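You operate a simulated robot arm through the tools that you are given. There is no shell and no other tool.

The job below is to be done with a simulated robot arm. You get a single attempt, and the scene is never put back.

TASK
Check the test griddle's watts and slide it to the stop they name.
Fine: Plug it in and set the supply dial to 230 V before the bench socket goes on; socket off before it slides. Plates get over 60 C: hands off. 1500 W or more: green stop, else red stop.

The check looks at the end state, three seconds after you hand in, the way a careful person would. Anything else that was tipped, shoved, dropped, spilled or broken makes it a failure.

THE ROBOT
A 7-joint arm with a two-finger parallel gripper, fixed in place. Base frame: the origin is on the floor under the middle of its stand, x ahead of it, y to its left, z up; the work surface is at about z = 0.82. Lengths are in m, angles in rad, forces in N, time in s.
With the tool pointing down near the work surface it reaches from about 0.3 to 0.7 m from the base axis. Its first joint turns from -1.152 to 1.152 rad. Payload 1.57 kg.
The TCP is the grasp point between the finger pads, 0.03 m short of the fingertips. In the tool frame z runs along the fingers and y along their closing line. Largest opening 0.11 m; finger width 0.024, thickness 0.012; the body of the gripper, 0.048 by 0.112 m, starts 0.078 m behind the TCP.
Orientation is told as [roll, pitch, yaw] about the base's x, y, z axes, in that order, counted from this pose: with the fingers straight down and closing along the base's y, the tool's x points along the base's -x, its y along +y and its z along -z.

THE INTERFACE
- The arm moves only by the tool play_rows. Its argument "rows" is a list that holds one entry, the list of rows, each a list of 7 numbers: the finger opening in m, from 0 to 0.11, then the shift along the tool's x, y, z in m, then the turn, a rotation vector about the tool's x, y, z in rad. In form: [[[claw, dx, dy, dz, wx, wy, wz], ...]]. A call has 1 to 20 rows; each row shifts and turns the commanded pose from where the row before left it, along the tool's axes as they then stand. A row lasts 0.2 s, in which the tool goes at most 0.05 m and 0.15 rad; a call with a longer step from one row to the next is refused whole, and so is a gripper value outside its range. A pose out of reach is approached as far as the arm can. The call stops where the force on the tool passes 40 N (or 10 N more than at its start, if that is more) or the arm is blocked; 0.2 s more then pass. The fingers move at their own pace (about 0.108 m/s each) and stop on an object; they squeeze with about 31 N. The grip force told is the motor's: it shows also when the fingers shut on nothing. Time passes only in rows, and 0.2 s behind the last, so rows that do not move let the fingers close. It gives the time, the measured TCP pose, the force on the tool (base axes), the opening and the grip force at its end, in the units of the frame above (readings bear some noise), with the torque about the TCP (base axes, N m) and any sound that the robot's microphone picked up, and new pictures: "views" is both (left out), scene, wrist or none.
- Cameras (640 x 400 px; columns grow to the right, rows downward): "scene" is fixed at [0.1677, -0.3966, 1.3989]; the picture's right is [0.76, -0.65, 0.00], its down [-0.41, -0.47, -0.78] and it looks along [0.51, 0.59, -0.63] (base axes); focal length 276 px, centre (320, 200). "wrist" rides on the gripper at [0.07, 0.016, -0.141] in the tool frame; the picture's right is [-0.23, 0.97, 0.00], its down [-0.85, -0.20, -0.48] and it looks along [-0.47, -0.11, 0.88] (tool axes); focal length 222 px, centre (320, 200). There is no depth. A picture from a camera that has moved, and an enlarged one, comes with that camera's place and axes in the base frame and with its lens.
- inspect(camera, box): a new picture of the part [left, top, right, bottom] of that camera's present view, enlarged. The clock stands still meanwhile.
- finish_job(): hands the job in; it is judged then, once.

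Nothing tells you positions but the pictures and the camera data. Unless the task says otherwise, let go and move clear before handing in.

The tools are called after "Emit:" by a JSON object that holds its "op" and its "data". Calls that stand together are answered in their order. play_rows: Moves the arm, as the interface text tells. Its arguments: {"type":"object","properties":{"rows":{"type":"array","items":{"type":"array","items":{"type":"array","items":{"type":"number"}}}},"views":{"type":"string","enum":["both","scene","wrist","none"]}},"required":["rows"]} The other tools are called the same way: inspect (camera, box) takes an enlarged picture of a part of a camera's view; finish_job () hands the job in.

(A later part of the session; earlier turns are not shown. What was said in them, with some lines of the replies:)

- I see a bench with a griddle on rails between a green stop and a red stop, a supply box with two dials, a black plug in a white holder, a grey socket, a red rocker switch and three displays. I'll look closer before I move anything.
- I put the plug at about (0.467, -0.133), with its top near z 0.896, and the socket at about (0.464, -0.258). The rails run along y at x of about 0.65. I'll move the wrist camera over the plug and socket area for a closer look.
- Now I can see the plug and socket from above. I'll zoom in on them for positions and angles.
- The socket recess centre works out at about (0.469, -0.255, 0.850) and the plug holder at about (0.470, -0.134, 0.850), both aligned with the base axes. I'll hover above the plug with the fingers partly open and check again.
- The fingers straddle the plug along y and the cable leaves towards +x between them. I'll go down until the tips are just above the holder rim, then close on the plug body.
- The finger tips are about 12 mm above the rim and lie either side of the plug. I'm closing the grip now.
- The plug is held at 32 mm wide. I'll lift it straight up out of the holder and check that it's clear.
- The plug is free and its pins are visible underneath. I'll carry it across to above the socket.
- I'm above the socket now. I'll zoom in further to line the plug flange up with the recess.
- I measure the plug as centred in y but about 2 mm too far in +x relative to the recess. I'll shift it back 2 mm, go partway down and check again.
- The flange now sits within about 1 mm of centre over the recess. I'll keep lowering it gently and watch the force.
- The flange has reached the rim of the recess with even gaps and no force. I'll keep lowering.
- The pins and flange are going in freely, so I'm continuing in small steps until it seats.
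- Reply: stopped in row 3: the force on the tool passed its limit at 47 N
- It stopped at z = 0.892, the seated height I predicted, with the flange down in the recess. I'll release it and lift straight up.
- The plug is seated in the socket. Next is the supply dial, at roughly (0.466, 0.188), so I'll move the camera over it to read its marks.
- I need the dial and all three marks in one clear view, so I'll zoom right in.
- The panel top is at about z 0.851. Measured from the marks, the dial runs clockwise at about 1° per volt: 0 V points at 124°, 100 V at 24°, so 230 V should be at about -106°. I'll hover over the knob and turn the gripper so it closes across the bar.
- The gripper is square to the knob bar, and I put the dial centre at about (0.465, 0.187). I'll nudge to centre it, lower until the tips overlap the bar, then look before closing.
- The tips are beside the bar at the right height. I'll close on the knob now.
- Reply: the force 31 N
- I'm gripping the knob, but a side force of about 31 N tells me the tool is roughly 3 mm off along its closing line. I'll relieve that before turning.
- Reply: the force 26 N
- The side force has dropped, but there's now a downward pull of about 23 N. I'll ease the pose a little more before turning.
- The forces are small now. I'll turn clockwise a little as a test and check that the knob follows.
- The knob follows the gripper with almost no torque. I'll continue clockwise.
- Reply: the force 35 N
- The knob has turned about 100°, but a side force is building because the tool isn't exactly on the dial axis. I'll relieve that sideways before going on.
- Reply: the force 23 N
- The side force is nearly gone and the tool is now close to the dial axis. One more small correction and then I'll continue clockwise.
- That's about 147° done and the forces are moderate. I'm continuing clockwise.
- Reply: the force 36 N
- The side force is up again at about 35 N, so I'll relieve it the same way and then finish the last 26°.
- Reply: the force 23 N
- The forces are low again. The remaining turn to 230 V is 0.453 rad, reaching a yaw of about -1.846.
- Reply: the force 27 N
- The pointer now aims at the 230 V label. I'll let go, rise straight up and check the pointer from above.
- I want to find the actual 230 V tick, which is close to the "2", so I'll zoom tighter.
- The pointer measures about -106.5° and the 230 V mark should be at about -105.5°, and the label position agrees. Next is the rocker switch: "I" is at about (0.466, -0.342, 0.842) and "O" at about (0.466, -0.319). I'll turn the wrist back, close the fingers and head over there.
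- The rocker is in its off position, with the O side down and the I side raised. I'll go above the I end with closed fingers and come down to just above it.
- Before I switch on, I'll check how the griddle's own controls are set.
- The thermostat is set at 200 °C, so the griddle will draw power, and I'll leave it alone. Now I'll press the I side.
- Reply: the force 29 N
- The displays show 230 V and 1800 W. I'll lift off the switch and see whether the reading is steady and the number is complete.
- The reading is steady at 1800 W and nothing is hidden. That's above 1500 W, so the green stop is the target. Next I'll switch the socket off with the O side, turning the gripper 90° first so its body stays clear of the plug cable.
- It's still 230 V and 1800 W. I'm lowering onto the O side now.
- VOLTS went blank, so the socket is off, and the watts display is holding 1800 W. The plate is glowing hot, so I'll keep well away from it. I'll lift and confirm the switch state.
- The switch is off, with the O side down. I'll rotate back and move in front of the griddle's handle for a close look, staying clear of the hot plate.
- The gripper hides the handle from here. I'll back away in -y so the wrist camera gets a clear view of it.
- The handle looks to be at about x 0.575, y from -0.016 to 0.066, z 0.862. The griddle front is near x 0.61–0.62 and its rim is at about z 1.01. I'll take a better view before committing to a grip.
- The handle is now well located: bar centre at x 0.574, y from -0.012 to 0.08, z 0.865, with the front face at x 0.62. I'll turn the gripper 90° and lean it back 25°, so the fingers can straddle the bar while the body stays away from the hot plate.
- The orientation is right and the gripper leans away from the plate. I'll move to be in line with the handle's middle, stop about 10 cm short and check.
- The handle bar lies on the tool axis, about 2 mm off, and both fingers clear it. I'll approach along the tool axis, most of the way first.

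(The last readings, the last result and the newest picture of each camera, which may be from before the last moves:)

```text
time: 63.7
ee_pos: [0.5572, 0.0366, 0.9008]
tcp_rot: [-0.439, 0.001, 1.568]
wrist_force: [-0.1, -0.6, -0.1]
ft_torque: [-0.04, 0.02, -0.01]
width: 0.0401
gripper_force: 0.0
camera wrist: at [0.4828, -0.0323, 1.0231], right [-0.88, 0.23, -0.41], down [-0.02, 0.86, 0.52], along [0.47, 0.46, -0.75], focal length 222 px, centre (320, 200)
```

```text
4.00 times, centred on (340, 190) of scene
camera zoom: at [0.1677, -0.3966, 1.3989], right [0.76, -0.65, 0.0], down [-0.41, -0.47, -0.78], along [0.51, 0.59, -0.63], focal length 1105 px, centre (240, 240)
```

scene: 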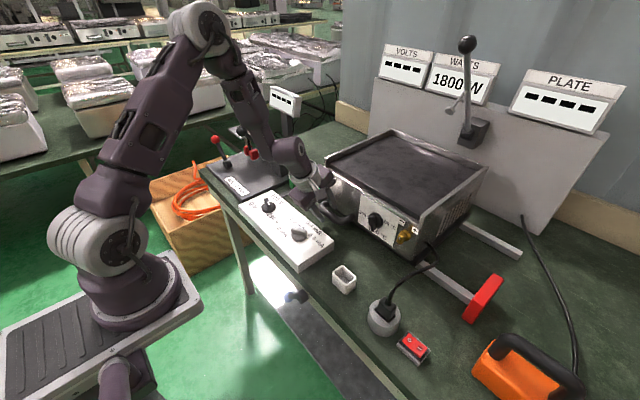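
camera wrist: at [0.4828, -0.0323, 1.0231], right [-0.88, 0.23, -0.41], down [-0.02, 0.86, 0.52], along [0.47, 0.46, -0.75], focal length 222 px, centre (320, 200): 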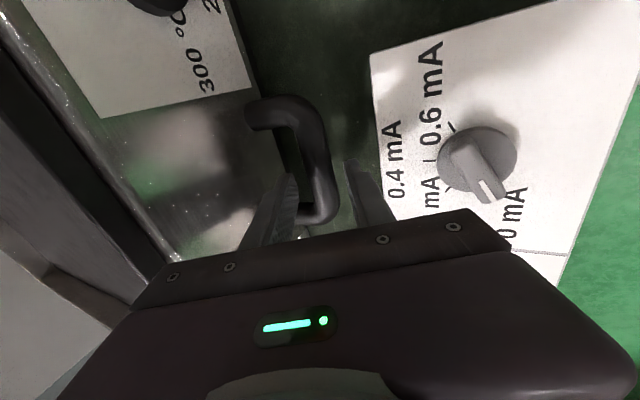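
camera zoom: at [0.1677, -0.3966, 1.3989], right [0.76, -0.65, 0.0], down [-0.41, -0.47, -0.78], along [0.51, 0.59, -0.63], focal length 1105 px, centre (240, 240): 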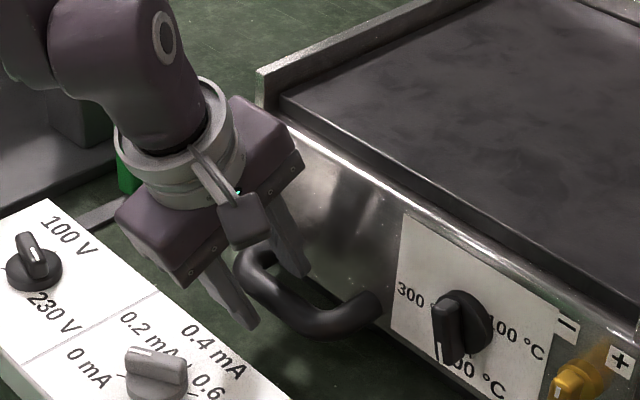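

The bar is centred between the fingers. I'll go the last 3 cm and then close gently on it.

Emit:
{"op": "play_rows", "data": {"rows": [[[0.04, 0, 0, 0.015, 0, 0, 0], [0.04, 0, 0, 0.013, 0, 0, 0], [0.04, 0, 0, 0, 0, 0, 0]]]}}

Emit:
{"op": "inspect", "data": {"camera": "wrist", "box": [200, 100, 440, 250]}}

Emit:
{"op": "inspect", "data": {"camera": "scene", "box": [290, 140, 390, 240]}}

```text
time: 64.5
ee_pos: [0.5677, 0.0361, 0.8759]
tcp_rot: [-0.438, 0.002, 1.568]
wrist_force: [-0.8, 0.3, -0.4]
ft_torque: [0.02, 0.0, 0.02]
width: 0.0397
gripper_force: 0.0
camera wrist: at [0.4942, -0.0328, 0.9984], right [-0.88, 0.23, -0.41], down [-0.02, 0.86, 0.52], along [0.47, 0.46, -0.75], focal length 222 px, centre (320, 200)
```

scene: 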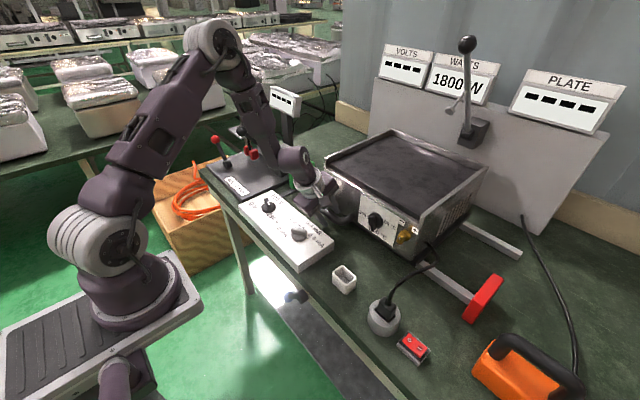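
wrist: 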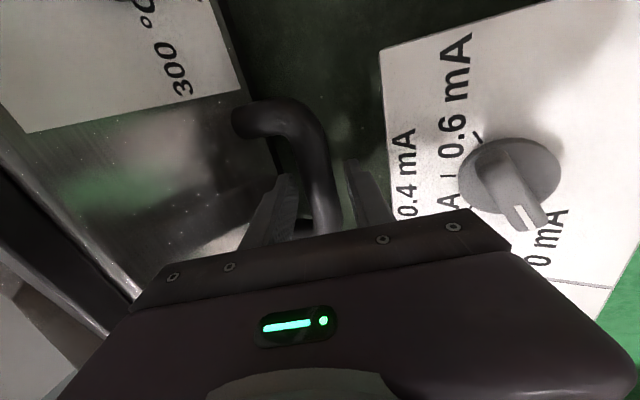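

```text
2.67 times, centred on (320, 175) of wrist
camera zoom: at [0.4942, -0.0328, 0.9984], right [-0.88, 0.23, -0.41], down [-0.02, 0.86, 0.52], along [0.47, 0.46, -0.75], focal length 592 px, centre (320, 267)
```

zoom: 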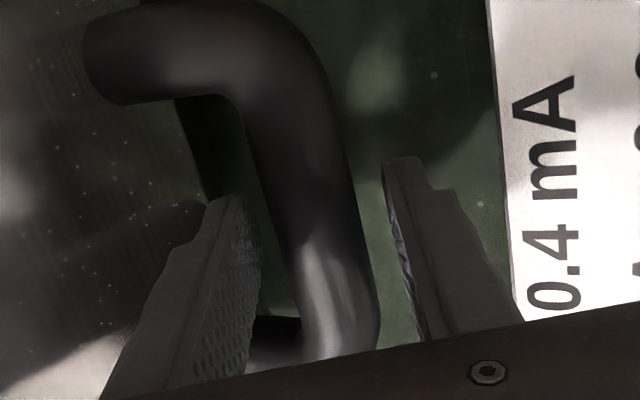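

```text
4.00 times, centred on (340, 190) of scene
camera zoom: at [0.1677, -0.3966, 1.3989], right [0.76, -0.65, 0.0], down [-0.41, -0.47, -0.78], along [0.51, 0.59, -0.63], focal length 1105 px, centre (240, 240)
```

zoom: 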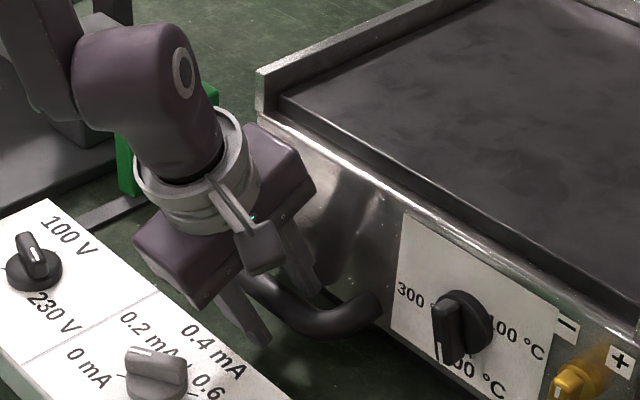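

The bar sits well inside the fingers with even gaps, so I'm closing on it.

Emit:
{"op": "play_rows", "data": {"rows": [[[0.03, 0, 0, 0, 0, 0, 0], [0.015, 0, 0, 0, 0, 0, 0], [0.0, 0, 0, 0, 0, 0, 0], [0.0, 0, 0, 0, 0, 0, 0]]], "views": "none"}}

```text
time: 65.5
ee_pos: [0.5671, 0.0355, 0.8748]
tcp_rot: [-0.435, 0.002, 1.568]
wrist_force: [-13.8, 2.1, -7.4]
ft_torque: [0.1, -0.07, 0.17]
width: 0.0217
gripper_force: 34.9
```

It's gripped at 21.7 mm. I'll ease the small side load and then start sliding slowly towards the green stop (+y).

Emit:
{"op": "play_rows", "data": {"rows": [[[0.0, 0, 0.0015, 0, 0, 0, 0], [0.0, 0, 0, 0, 0, 0, 0], [0.0, -0.006, 0, 0, 0, 0, 0], [0.0, -0.008, 0, 0, 0, 0, 0], [0.0, -0.008, 0, 0, 0, 0, 0], [0.0, 0, 0, 0, 0, 0, 0]]]}}

Emit:
{"op": "inspect", "data": {"camera": "scene", "box": [270, 120, 520, 330]}}

```text
time: 66.9
ee_pos: [0.5668, 0.0595, 0.8756]
tcp_rot: [-0.439, 0.002, 1.571]
wrist_force: [-2.0, -0.5, 7.5]
ft_torque: [0.04, -0.06, 0.17]
width: 0.0217
gripper_force: 35.0
camera wrist: at [0.4926, -0.0105, 0.9975], right [-0.88, 0.23, -0.41], down [-0.02, 0.85, 0.52], along [0.47, 0.47, -0.75], focal length 222 px, centre (320, 200)
```

scene: 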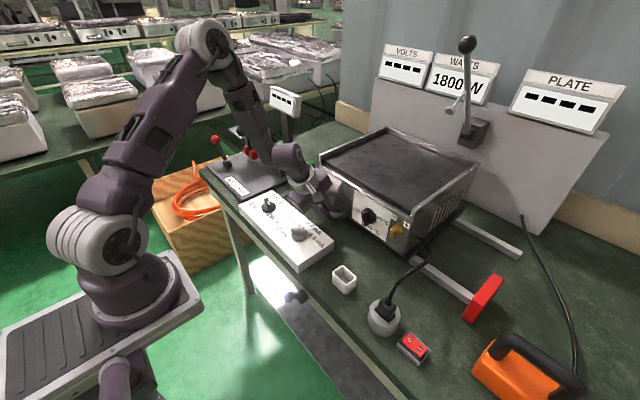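
wrist: 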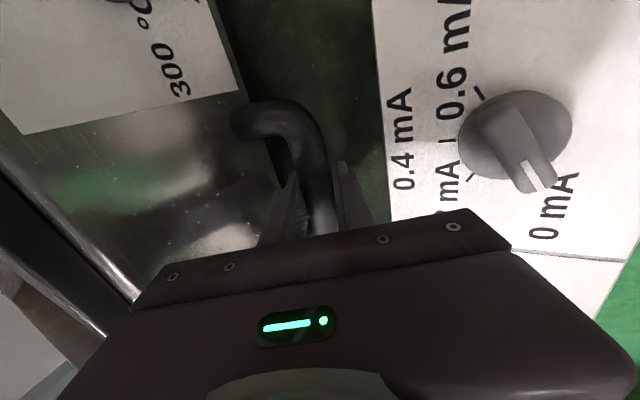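

```text
1.90 times, centred on (395, 225) of scene
camera zoom: at [0.1675, -0.3966, 1.3989], right [0.76, -0.65, 0.0], down [-0.41, -0.47, -0.78], along [0.51, 0.59, -0.63], focal length 526 px, centre (177, 152)
```

zoom: 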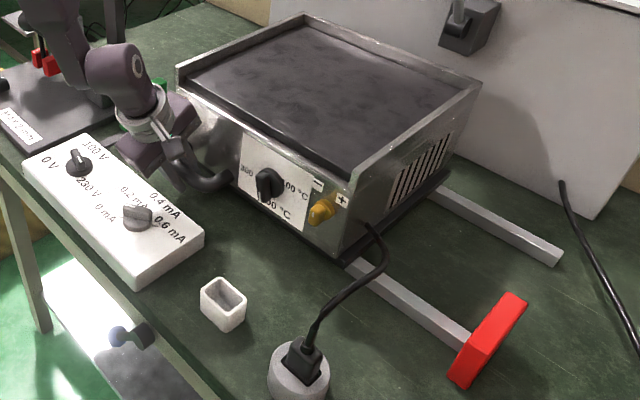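

The griddle slides smoothly with hardly any force, and the cable follows. I'm continuing towards the green stop.

Emit:
{"op": "play_rows", "data": {"rows": [[[0.0, -0.01, 0, 0, 0, 0, 0], [0.0, -0.012, 0, 0, 0, 0, 0], [0.0, -0.012, 0, 0, 0, 0, 0], [0.0, -0.012, 0, 0, 0, 0, 0], [0.0, -0.01, 0, 0, 0, 0, 0], [0.0, 0, 0, 0, 0, 0, 0]]]}}

Emit:
{"op": "inspect", "data": {"camera": "scene", "box": [220, 90, 400, 250]}}

Emit:
{"op": "inspect", "data": {"camera": "scene", "box": [300, 200, 500, 370]}}

```text
time: 68.3
ee_pos: [0.5674, 0.1147, 0.8744]
tcp_rot: [-0.437, 0.002, 1.569]
wrist_force: [1.4, 0.4, 1.6]
ft_torque: [-0.32, 0.05, -0.04]
width: 0.0216
gripper_force: 35.0
camera wrist: at [0.493, 0.0456, 0.9978], right [-0.88, 0.23, -0.41], down [-0.02, 0.86, 0.52], along [0.47, 0.46, -0.75], focal length 222 px, centre (320, 200)
```

scene: 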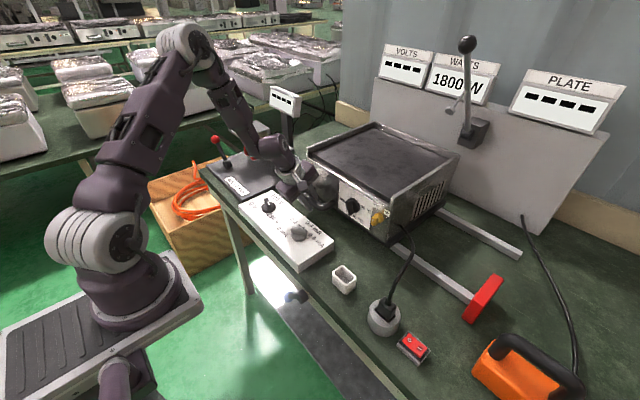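
wrist: 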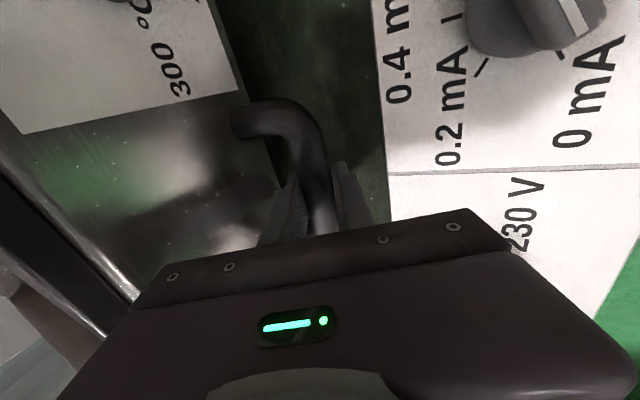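

```text
2.50 times, centred on (310, 170) of scene
camera zoom: at [0.1677, -0.3966, 1.3989], right [0.76, -0.65, 0.0], down [-0.41, -0.47, -0.78], along [0.51, 0.59, -0.63], focal length 691 px, centre (345, 275)
```

zoom: 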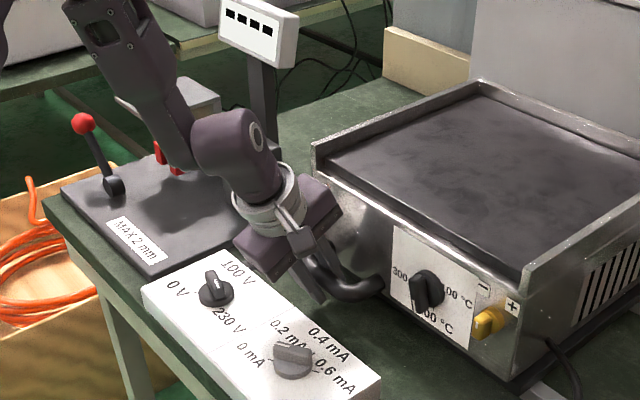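

```text
2.35 times, centred on (400, 285) of scene
camera zoom: at [0.1677, -0.3966, 1.3989], right [0.76, -0.65, 0.0], down [-0.41, -0.47, -0.78], along [0.51, 0.59, -0.63], focal length 650 px, centre (132, 0)
```

zoom: 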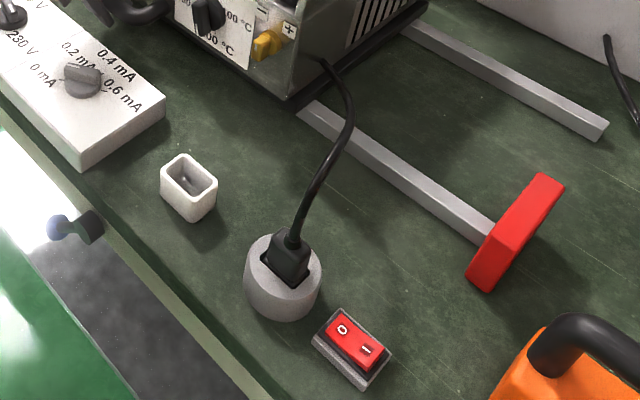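

About 7 cm to go by my estimate. The cable still has slack, so I'll continue a little more slowly and watch it and the plug.

Emit:
{"op": "play_rows", "data": {"rows": [[[0.0, -0.01, 0, 0, 0, 0, 0], [0.0, -0.01, 0, 0, 0, 0, 0], [0.0, -0.01, 0, 0, 0, 0, 0], [0.0, -0.01, 0, 0, 0, 0, 0], [0.0, 0, 0, 0, 0, 0, 0]]]}}

Emit:
{"op": "inspect", "data": {"camera": "scene", "box": [220, 90, 400, 250]}}

Emit:
{"op": "inspect", "data": {"camera": "scene", "box": [300, 200, 500, 370]}}

```text
time: 69.5
ee_pos: [0.5663, 0.153, 0.8746]
tcp_rot: [-0.438, 0.001, 1.569]
wrist_force: [-6.2, 0.3, 11.2]
ft_torque: [0.33, -0.03, 0.26]
width: 0.0215
gripper_force: 34.8
camera wrist: at [0.493, 0.0848, 0.9976], right [-0.88, 0.23, -0.41], down [-0.02, 0.86, 0.52], along [0.47, 0.47, -0.75], focal length 222 px, centre (320, 200)
```

scene: 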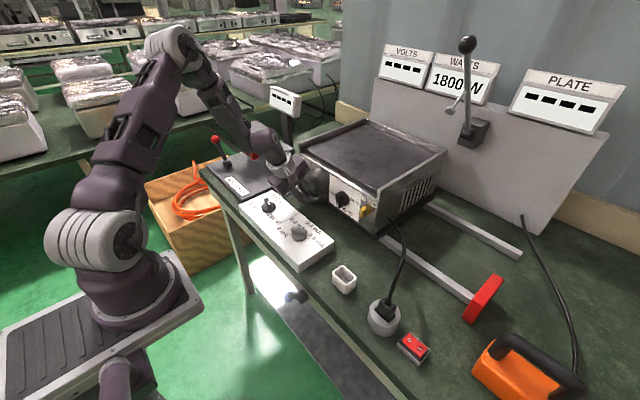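
wrist: 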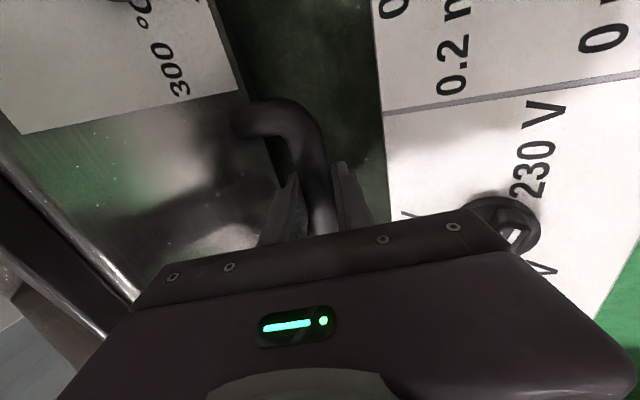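

```text
2.50 times, centred on (310, 170) of scene
camera zoom: at [0.1673, -0.3967, 1.3989], right [0.76, -0.65, 0.0], down [-0.41, -0.47, -0.78], along [0.51, 0.59, -0.63], focal length 691 px, centre (345, 275)
```

zoom: 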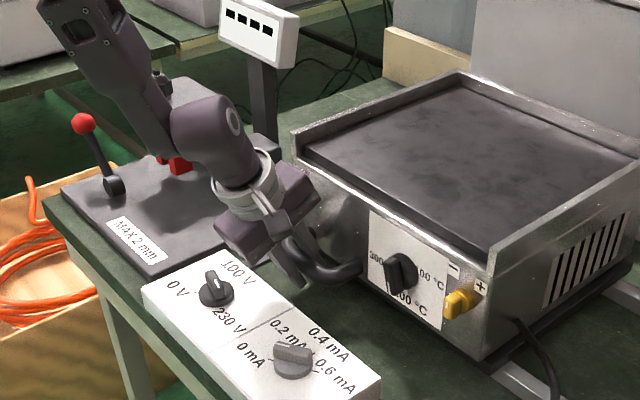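

```text
2.35 times, centred on (400, 285) of scene
camera zoom: at [0.1673, -0.3967, 1.3989], right [0.76, -0.65, 0.0], down [-0.41, -0.47, -0.78], along [0.51, 0.59, -0.63], focal length 650 px, centre (132, 0)
```

zoom: 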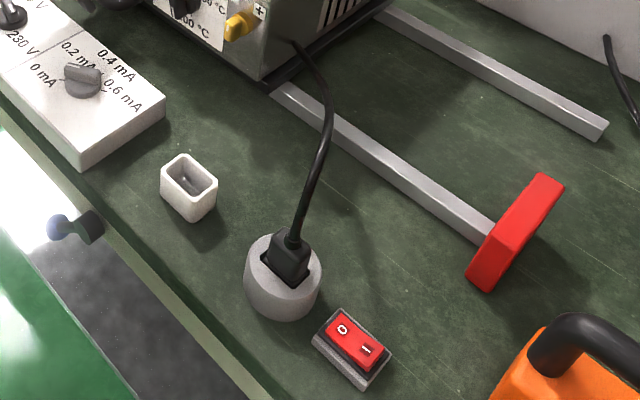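

It's clean so far, with about 3 cm left. I'll slow down and feel for the stop.

Emit:
{"op": "play_rows", "data": {"rows": [[[0.0, -0.006, 0, 0, 0, 0, 0], [0.0, -0.006, 0, 0, 0, 0, 0], [0.0, -0.005, 0, 0, 0, 0, 0], [0.0, -0.004, 0, 0, 0, 0, 0], [0.0, -0.003, 0, 0, 0, 0, 0], [0.0, 0, 0, 0, 0, 0, 0]]]}}

Emit:
{"op": "inspect", "data": {"camera": "scene", "box": [220, 90, 400, 250]}}

Emit:
{"op": "inspect", "data": {"camera": "scene", "box": [300, 200, 500, 370]}}

```text
time: 70.9
ee_pos: [0.5674, 0.1766, 0.8752]
tcp_rot: [-0.437, 0.005, 1.566]
wrist_force: [-0.7, -14.9, 6.4]
ft_torque: [-0.02, -0.06, 0.33]
width: 0.0218
gripper_force: 34.5
camera wrist: at [0.4929, 0.1079, 0.9977], right [-0.88, 0.23, -0.41], down [-0.02, 0.86, 0.52], along [0.47, 0.46, -0.75], focal length 222 px, centre (320, 200)
```

scene: 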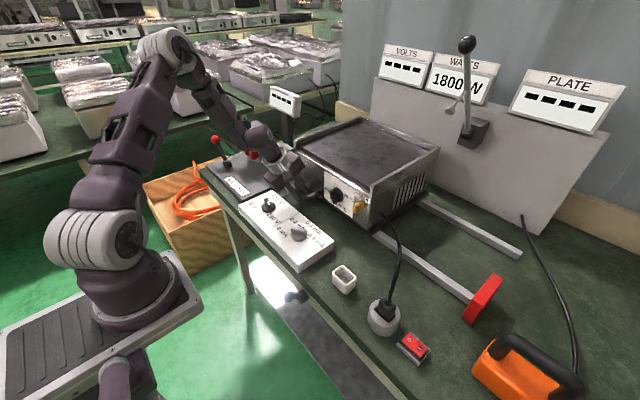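
wrist: 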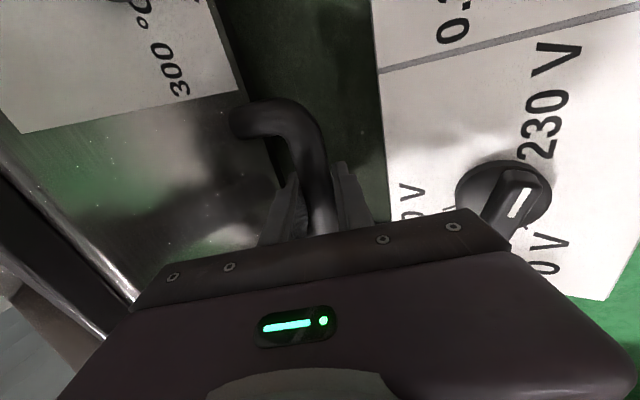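

```text
2.50 times, centred on (310, 170) of scene
camera zoom: at [0.1675, -0.397, 1.3987], right [0.76, -0.65, 0.0], down [-0.41, -0.47, -0.78], along [0.51, 0.59, -0.63], focal length 691 px, centre (345, 275)
```

zoom: 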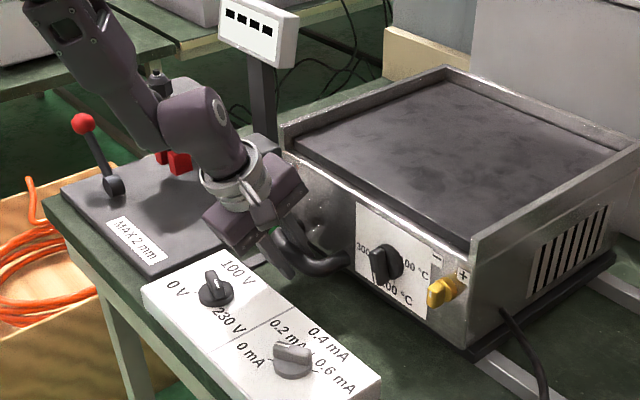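

```text
2.35 times, centred on (400, 285) of scene
camera zoom: at [0.1675, -0.397, 1.3987], right [0.76, -0.65, 0.0], down [-0.41, -0.47, -0.78], along [0.51, 0.59, -0.63], focal length 650 px, centre (132, 0)
```

zoom: 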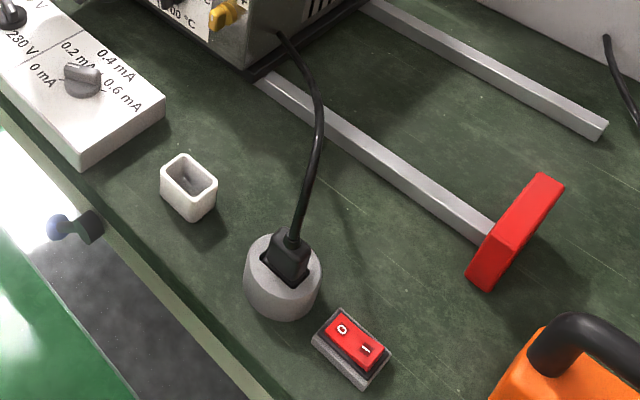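

A resisting force of 15 N has appeared at y = 0.177, so it has probably reached the stop. I'll press lightly to see whether it's firm.

Emit:
{"op": "play_rows", "data": {"rows": [[[0.0, -0.002, 0, 0, 0, 0, 0], [0.0, -0.001, 0, 0, 0, 0, 0], [0.0, 0, 0, 0, 0, 0, 0]]], "views": "none"}}

```text
time: 71.7
ee_pos: [0.5669, 0.1801, 0.8758]
tcp_rot: [-0.439, 0.001, 1.566]
wrist_force: [7.7, -22.9, 1.3]
ft_torque: [-0.04, 0.04, 0.27]
width: 0.022
gripper_force: 34.5
```

Emit:
{"op": "play_rows", "data": {"rows": [[[0.0, -0.001, 0, 0, 0, 0, 0], [0.0, -0.001, 0, 0, 0, 0, 0], [0.0, -0.001, 0, 0, 0, 0, 0], [0.0, 0, 0, 0, 0, 0, 0]]]}}

Emit:
{"op": "inspect", "data": {"camera": "scene", "box": [260, 120, 400, 240]}}

Emit:
{"op": "inspect", "data": {"camera": "wrist", "box": [200, 80, 440, 250]}}

```text
time: 72.7
ee_pos: [0.567, 0.1826, 0.8753]
tcp_rot: [-0.44, 0.003, 1.567]
wrist_force: [11.6, -21.6, -4.4]
ft_torque: [-0.03, 0.04, 0.19]
width: 0.0218
gripper_force: 34.4
camera wrist: at [0.4929, 0.1138, 0.9976], right [-0.88, 0.23, -0.41], down [-0.02, 0.86, 0.52], along [0.47, 0.46, -0.75], focal length 222 px, centre (320, 200)
```

scene: 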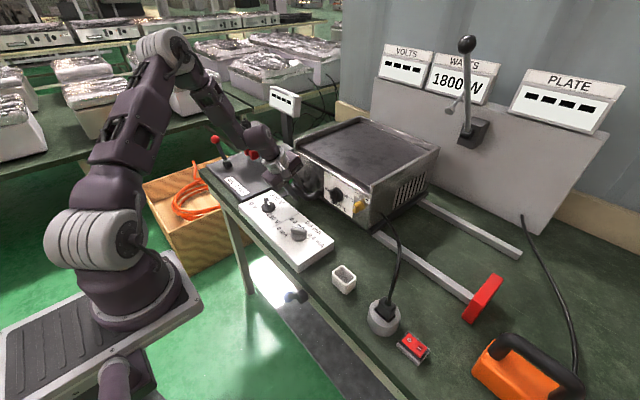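
wrist: 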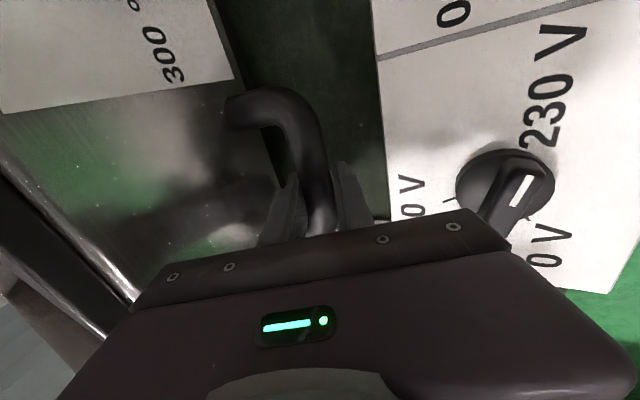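

```text
3.33 times, centred on (330, 180) of scene
camera zoom: at [0.168, -0.3971, 1.3986], right [0.76, -0.65, 0.0], down [-0.41, -0.47, -0.78], along [0.51, 0.59, -0.63], focal length 921 px, centre (287, 267)
```

zoom: 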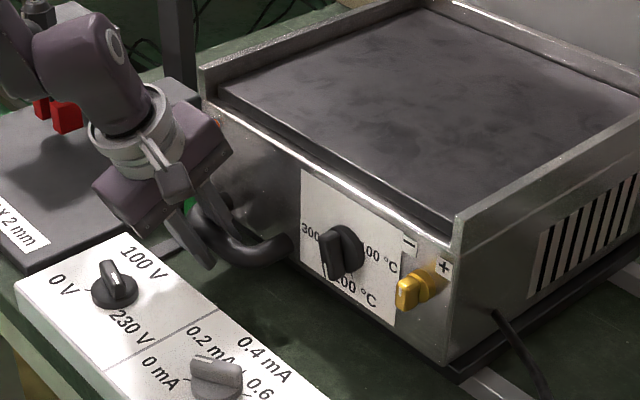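

```text
2.35 times, centred on (320, 165) of wrist
camera zoom: at [0.4929, 0.1138, 0.9976], right [-0.88, 0.23, -0.41], down [-0.02, 0.86, 0.52], along [0.47, 0.46, -0.75], focal length 523 px, centre (320, 282)
```

zoom: 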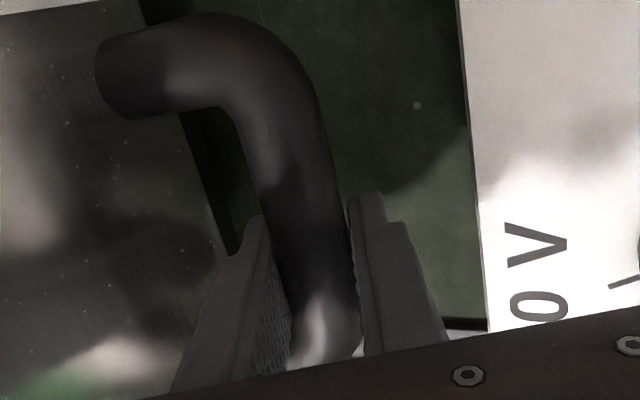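

The griddle no longer moves. The fingers just slip along the bar at about 22 N, and its left side is at y of about 0.257, where the green stop is. I'll relax the push, open and back straight out along the tool axis.

Emit:
{"op": "play_rows", "data": {"rows": [[[0.0, 0.0015, 0, 0, 0, 0, 0], [0.0, 0, 0, 0, 0, 0, 0], [0.02, 0, 0, 0, 0, 0, 0], [0.03, 0, 0, 0, 0, 0, 0], [0.04, 0, 0, 0, 0, 0, 0], [0.04, 0, 0, 0, 0, 0, 0]]]}}

Emit:
{"op": "inspect", "data": {"camera": "wrist", "box": [200, 80, 440, 250]}}

```text
time: 74.1
ee_pos: [0.567, 0.1812, 0.8753]
tcp_rot: [-0.438, 0.003, 1.567]
wrist_force: [0.2, 0.4, 0.2]
ft_torque: [0.02, 0.04, 0.04]
width: 0.0402
gripper_force: 0.1
camera wrist: at [0.4928, 0.1133, 0.9979], right [-0.88, 0.23, -0.41], down [-0.02, 0.86, 0.52], along [0.47, 0.46, -0.75], focal length 222 px, centre (320, 200)
```

scene: 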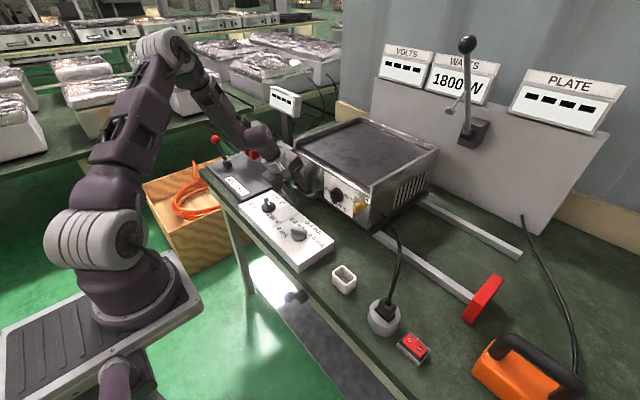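
wrist: 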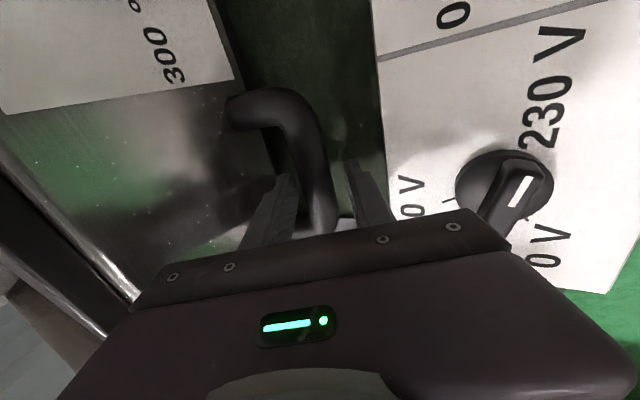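

```text
2.35 times, centred on (320, 165) of wrist
camera zoom: at [0.4928, 0.1133, 0.9979], right [-0.88, 0.23, -0.41], down [-0.02, 0.86, 0.52], along [0.47, 0.46, -0.75], focal length 523 px, centre (320, 282)
```

zoom: 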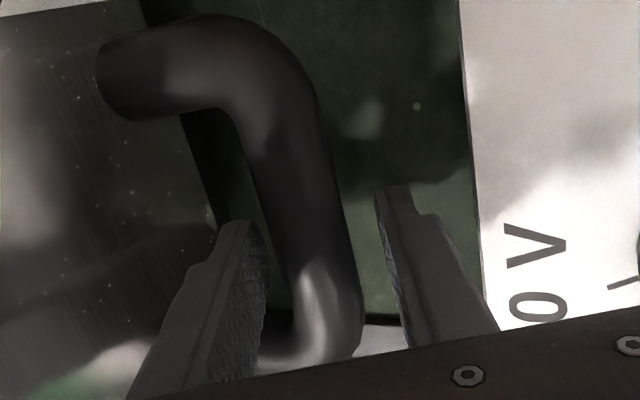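

Released cleanly, and the griddle hasn't moved. I'll back out along the tool axis, away from the handle.

Emit:
{"op": "play_rows", "data": {"rows": [[[0.04, 0, 0, -0.015, 0, 0, 0], [0.04, 0, 0, -0.03, 0, 0, 0], [0.04, 0, 0, -0.035, 0, 0, 0], [0.04, 0, 0, -0.04, 0, 0, 0], [0.04, 0.04, 0, -0.01, 0, 0, 0], [0.04, 0.045, 0, -0.01, 0, 0, 0], [0.04, 0.045, 0, -0.01, 0, 0, 0], [0.04, 0.045, 0, 0, 0, 0, 0], [0.04, 0.045, 0, 0, 0, 0, 0], [0.04, 0, 0, 0, 0, 0, 0]]]}}

Emit:
{"op": "inspect", "data": {"camera": "scene", "box": [240, 100, 440, 260]}}

Emit:
{"op": "inspect", "data": {"camera": "scene", "box": [300, 200, 500, 370]}}

Emit:
{"op": "inspect", "data": {"camera": "wrist", "box": [100, 50, 500, 240]}}

```text
time: 76.3
ee_pos: [0.5028, -0.0373, 1.0101]
tcp_rot: [-0.438, 0.002, 1.568]
wrist_force: [-0.8, 0.7, -0.5]
ft_torque: [0.0, 0.0, 0.02]
width: 0.04
gripper_force: 0.1
camera wrist: at [0.4289, -0.1059, 1.1316], right [-0.88, 0.23, -0.41], down [-0.02, 0.86, 0.52], along [0.47, 0.46, -0.75], focal length 222 px, centre (320, 200)
```

scene: 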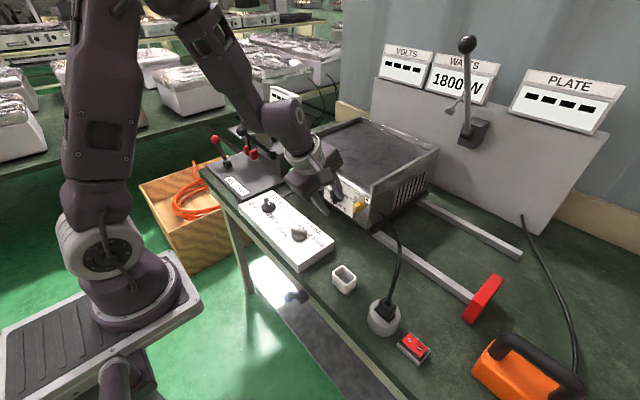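
wrist: 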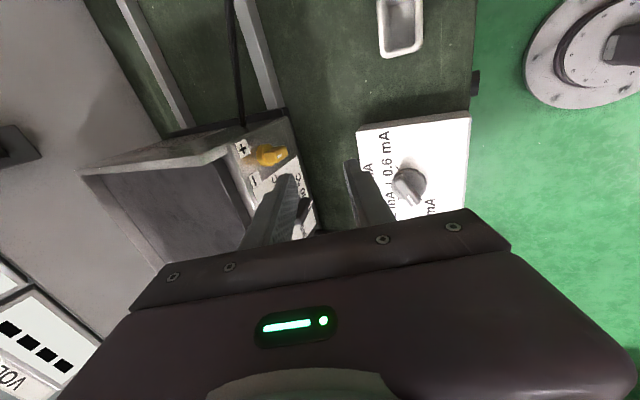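

```text
2.50 times, centred on (340, 180) of scene
camera zoom: at [0.1676, -0.3967, 1.3989], right [0.76, -0.65, 0.0], down [-0.41, -0.47, -0.78], along [0.51, 0.59, -0.63], focal length 691 px, centre (270, 250)
```

zoom: 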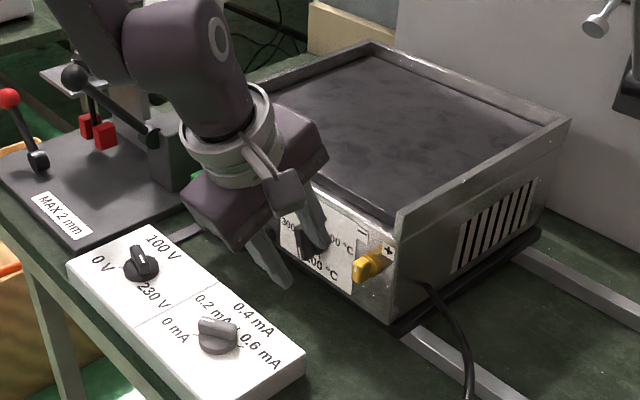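

```text
2.35 times, centred on (400, 285) of scene
camera zoom: at [0.1676, -0.3967, 1.3989], right [0.76, -0.65, 0.0], down [-0.41, -0.47, -0.78], along [0.51, 0.59, -0.63], focal length 650 px, centre (132, 0)
```

zoom: 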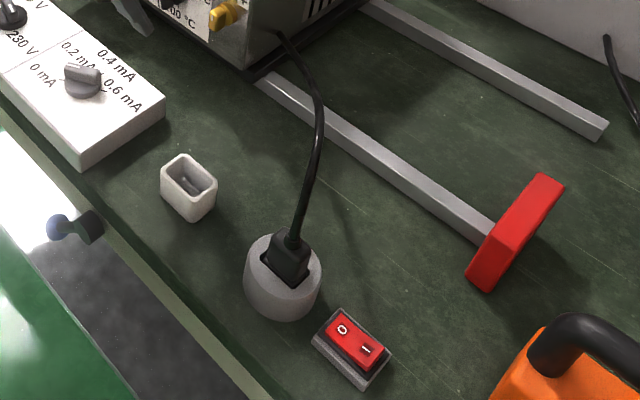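

```text
1.60 times, centred on (300, 145) of wrist
camera zoom: at [0.4289, -0.1059, 1.1316], right [-0.88, 0.23, -0.41], down [-0.02, 0.86, 0.52], along [0.47, 0.46, -0.75], focal length 355 px, centre (352, 288)
```

zoom: 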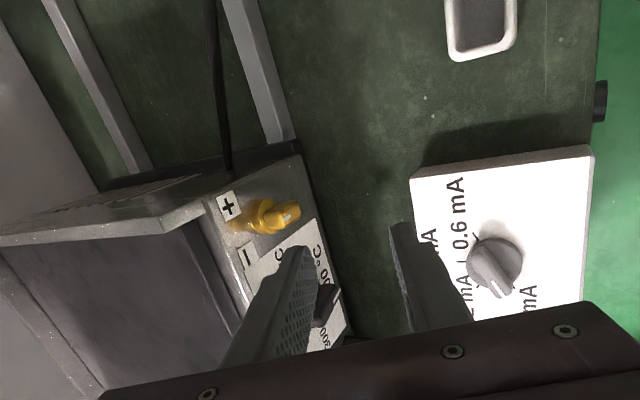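

I'll move further away from the bench so the fixed camera can see the griddle's left side against the green stop.

Emit:
{"op": "play_rows", "data": {"rows": [[[0.04, 0.028, 0.009, -0.029, 0, 0, 0], [0.04, 0.028, 0.009, -0.029, 0, 0, 0], [0.04, 0.028, 0.009, -0.029, 0, 0, 0], [0.04, 0.028, 0.009, -0.029, 0, 0, 0], [0.04, 0.03, 0, 0, -0.14, 0, 0], [0.04, 0.03, 0, 0, -0.15, 0, 0], [0.04, 0.03, 0, 0, -0.146, 0, 0], [0.04, 0, 0, 0, 0, 0, 0]]]}}

Emit:
{"op": "inspect", "data": {"camera": "scene", "box": [240, 100, 440, 260]}}

Emit:
{"op": "inspect", "data": {"camera": "scene", "box": [270, 120, 350, 200]}}

Emit:
{"op": "inspect", "data": {"camera": "wrist", "box": [0, 0, 640, 400]}}

```text
time: 78.1
ee_pos: [0.4214, -0.2404, 1.1002]
tcp_rot: [0.0, 0.001, 1.567]
wrist_force: [-0.3, -0.1, 0.9]
ft_torque: [0.02, -0.02, 0.0]
width: 0.04
gripper_force: 0.1
camera wrist: at [0.4059, -0.3089, 1.2434], right [-0.97, 0.23, 0.0], down [0.2, 0.86, 0.48], along [0.11, 0.46, -0.88], focal length 222 px, centre (320, 200)
```

scene: 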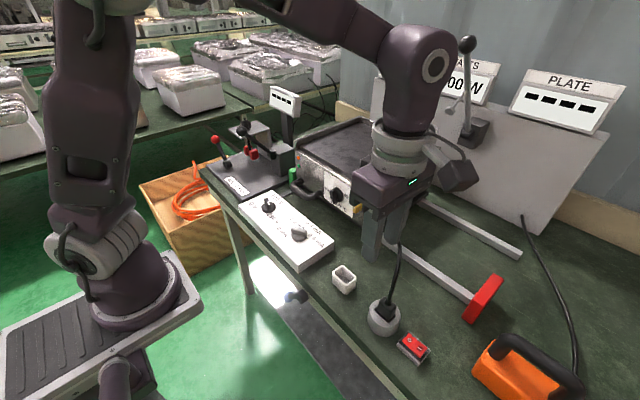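
wrist: 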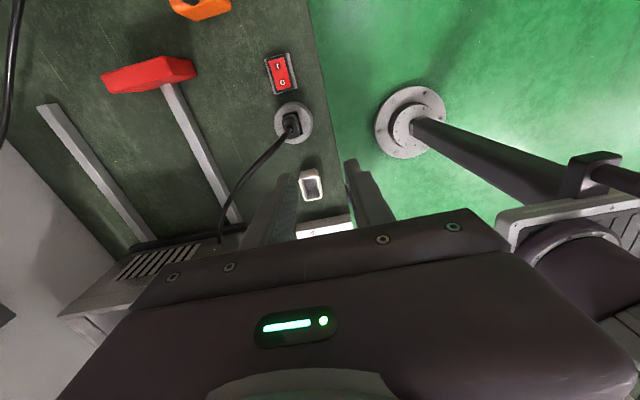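

```text
2.50 times, centred on (340, 180) of scene
camera zoom: at [0.1677, -0.3966, 1.3989], right [0.76, -0.65, 0.0], down [-0.41, -0.47, -0.78], along [0.51, 0.59, -0.63], focal length 691 px, centre (270, 250)
```

zoom: 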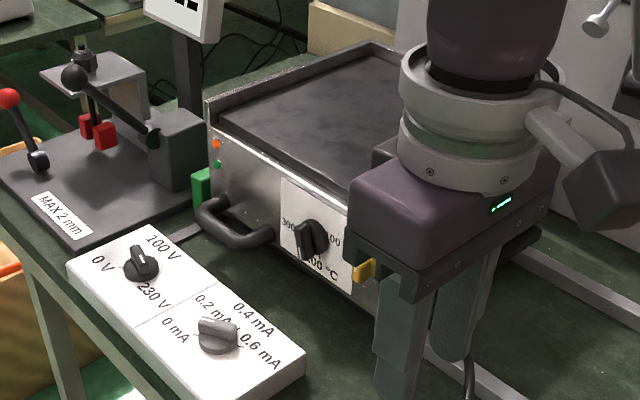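

```text
5.00 times, centred on (310, 160) of scene
camera zoom: at [0.1677, -0.3966, 1.3989], right [0.76, -0.65, 0.0], down [-0.41, -0.47, -0.78], along [0.51, 0.59, -0.63], focal length 1382 px, centre (370, 400)
```

zoom: 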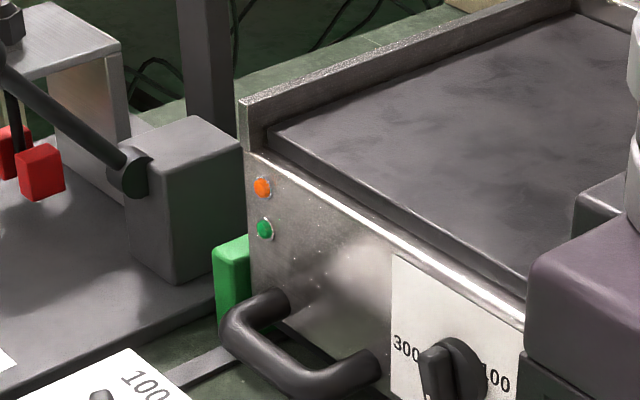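

```text
1.00 times, centred on (320, 200) of wrist (not enlarged: the box is as wide or as high as the picture)
camera zoom: at [0.4059, -0.3089, 1.2434], right [-0.97, 0.23, 0.0], down [0.2, 0.86, 0.48], along [0.11, 0.46, -0.88], focal length 222 px, centre (320, 200)
```

zoom: 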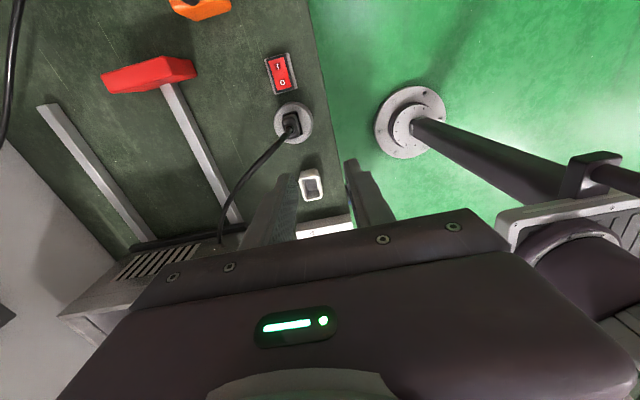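

The green stop sits right against the griddle's left side. To be sure there's no gap, I'll look down on that joint from the starting position.

Emit:
{"op": "play_rows", "data": {"rows": [[[0.04, 0, 0, -0.03, 0, 0, 0.15], [0.04, 0, 0, -0.02, 0, 0, 0.15], [0.04, 0, 0, 0, 0, 0, 0.15], [0.04, 0, 0, 0, 0, 0, 0.15], [0.04, 0, 0, 0, 0, 0, 0.15], [0.04, 0, 0, 0, 0, 0, 0.15], [0.04, 0, 0, 0, 0, 0, 0.15], [0.04, 0, 0, 0, 0, 0, 0.15], [0.04, 0, 0, 0, 0, 0, 0.15], [0.04, 0, 0, 0, 0, 0, 0.15], [0.04, 0, 0, 0, 0, 0, 0.067], [0.04, -0.005, 0.04, 0, 0, 0, 0], [0.04, -0.005, 0.045, 0, 0, 0, 0], [0.04, -0.005, 0.045, 0, 0, 0, 0], [0.04, -0.005, 0.045, 0, 0, 0, 0], [0.04, -0.005, 0.045, 0, 0, 0, 0], [0.04, -0.005, 0.045, 0, 0, 0, 0], [0.04, 0, 0.045, 0, 0, 0, 0], [0.04, 0, 0.04, 0, 0, 0, 0], [0.04, 0, 0, 0, 0, 0, 0]]]}}

Emit:
{"op": "inspect", "data": {"camera": "wrist", "box": [340, 120, 560, 270]}}

Emit:
{"op": "inspect", "data": {"camera": "scene", "box": [230, 90, 550, 340]}}

```text
time: 82.3
ee_pos: [0.4522, 0.1107, 1.1514]
tcp_rot: [-0.004, -0.002, 0.002]
wrist_force: [1.3, -0.4, -1.1]
ft_torque: [-0.01, 0.01, 0.0]
width: 0.0399
gripper_force: 0.1
camera wrist: at [0.3818, 0.1277, 1.2951], right [0.23, 0.97, 0.0], down [0.85, -0.2, 0.48], along [0.47, -0.11, -0.88], focal length 222 px, centre (320, 200)
```

scene: 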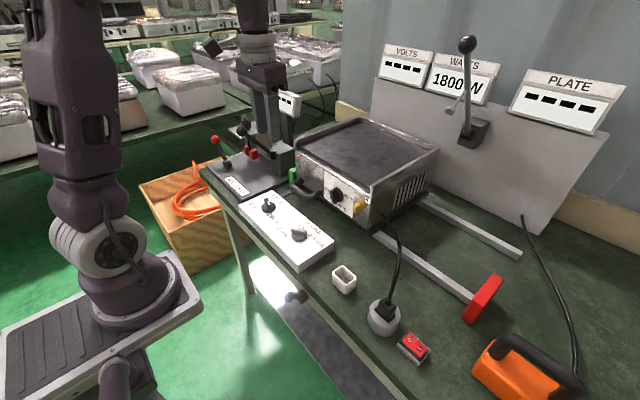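
wrist: 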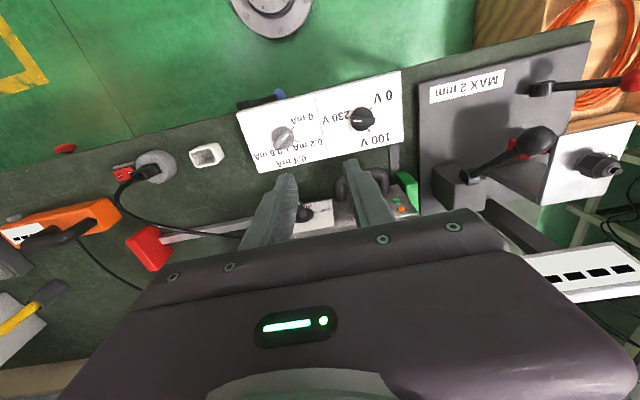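

```text
2.67 times, centred on (450, 195) of wrist
camera zoom: at [0.3818, 0.1277, 1.2951], right [0.23, 0.97, 0.0], down [0.85, -0.2, 0.48], along [0.47, -0.11, -0.88], focal length 592 px, centre (-27, 213)
```

zoom: 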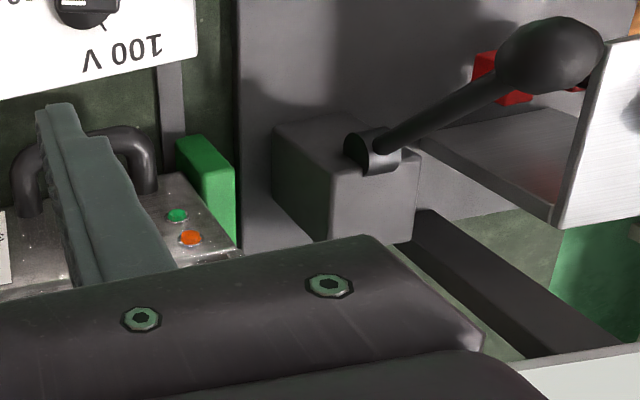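

```text
1.60 times, centred on (390, 215) of scene
camera zoom: at [0.1677, -0.3966, 1.3989], right [0.76, -0.65, 0.0], down [-0.41, -0.47, -0.78], along [0.51, 0.59, -0.63], focal length 442 px, centre (208, 176)
```

zoom: 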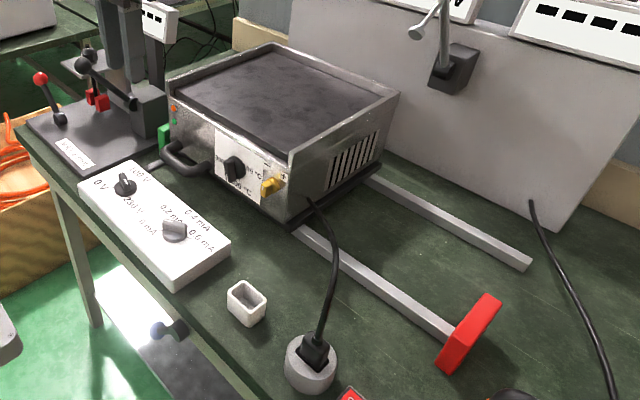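

Emit:
{"op": "inspect", "data": {"camera": "wrist", "box": [380, 160, 440, 220]}}

Emit:
{"op": "inspect", "data": {"camera": "scene", "box": [280, 130, 340, 210]}}

Emit:
{"op": "inspect", "data": {"camera": "scene", "box": [350, 250, 450, 370]}}

```text
6.67 times, centred on (410, 190) of wrist
camera zoom: at [0.3818, 0.1277, 1.2951], right [0.23, 0.97, 0.0], down [0.85, -0.2, 0.48], along [0.47, -0.11, -0.88], focal length 1481 px, centre (-280, 267)
```

zoom: 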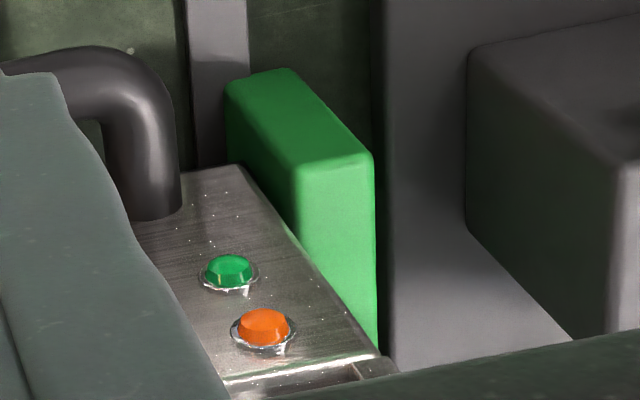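

```text
5.00 times, centred on (310, 170) of scene
camera zoom: at [0.1677, -0.3966, 1.3989], right [0.76, -0.65, 0.0], down [-0.41, -0.47, -0.78], along [0.51, 0.59, -0.63], focal length 1382 px, centre (370, 350)
```

zoom: 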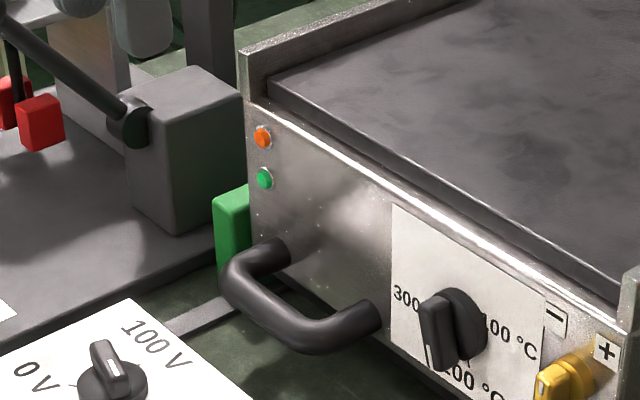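

```text
3.33 times, centred on (400, 310) of scene
camera zoom: at [0.1677, -0.3966, 1.3989], right [0.76, -0.65, 0.0], down [-0.41, -0.47, -0.78], along [0.51, 0.59, -0.63], focal length 921 px, centre (53, -167)
```

zoom: 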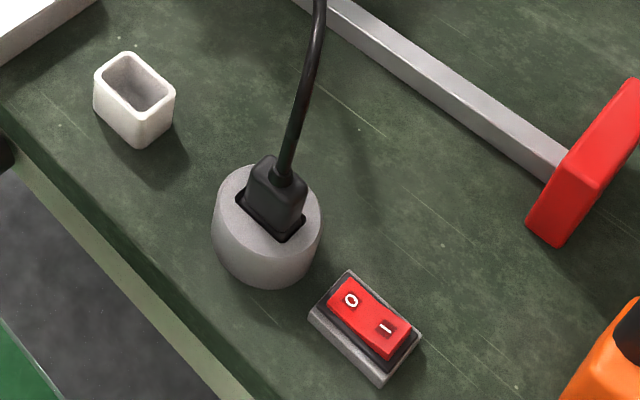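

The griddle is flush against the green stop. The socket is switched off (O side down), the plug is seated, the dial is at 230 V, nothing else was disturbed, and the arm is clear. I'm handing in.

Emit:
{"op": "finish_job", "data": {}}

```text
The job is handed in.
```

I've handed the job in. The griddle drew **1800 W** at 230 V, which is over the 1500 W limit, so I slid it to the **green stop**. No result came back from the check.

- **Order:** I plugged it in and set the supply dial to 230 V, then switched the bench socket on. The socket was off again before the griddle moved. The watts read 1800 W each time I looked.
- **Heat:** The plate glowed red around the time I switched off. I didn't touch it and moved the griddle only by its front handle.
- **As left:** The griddle sits against the green stop with no visible gap. The socket is off, the plug is still in it, and the dial is still at 230 V. I saw nothing else moved, and the arm is clear.
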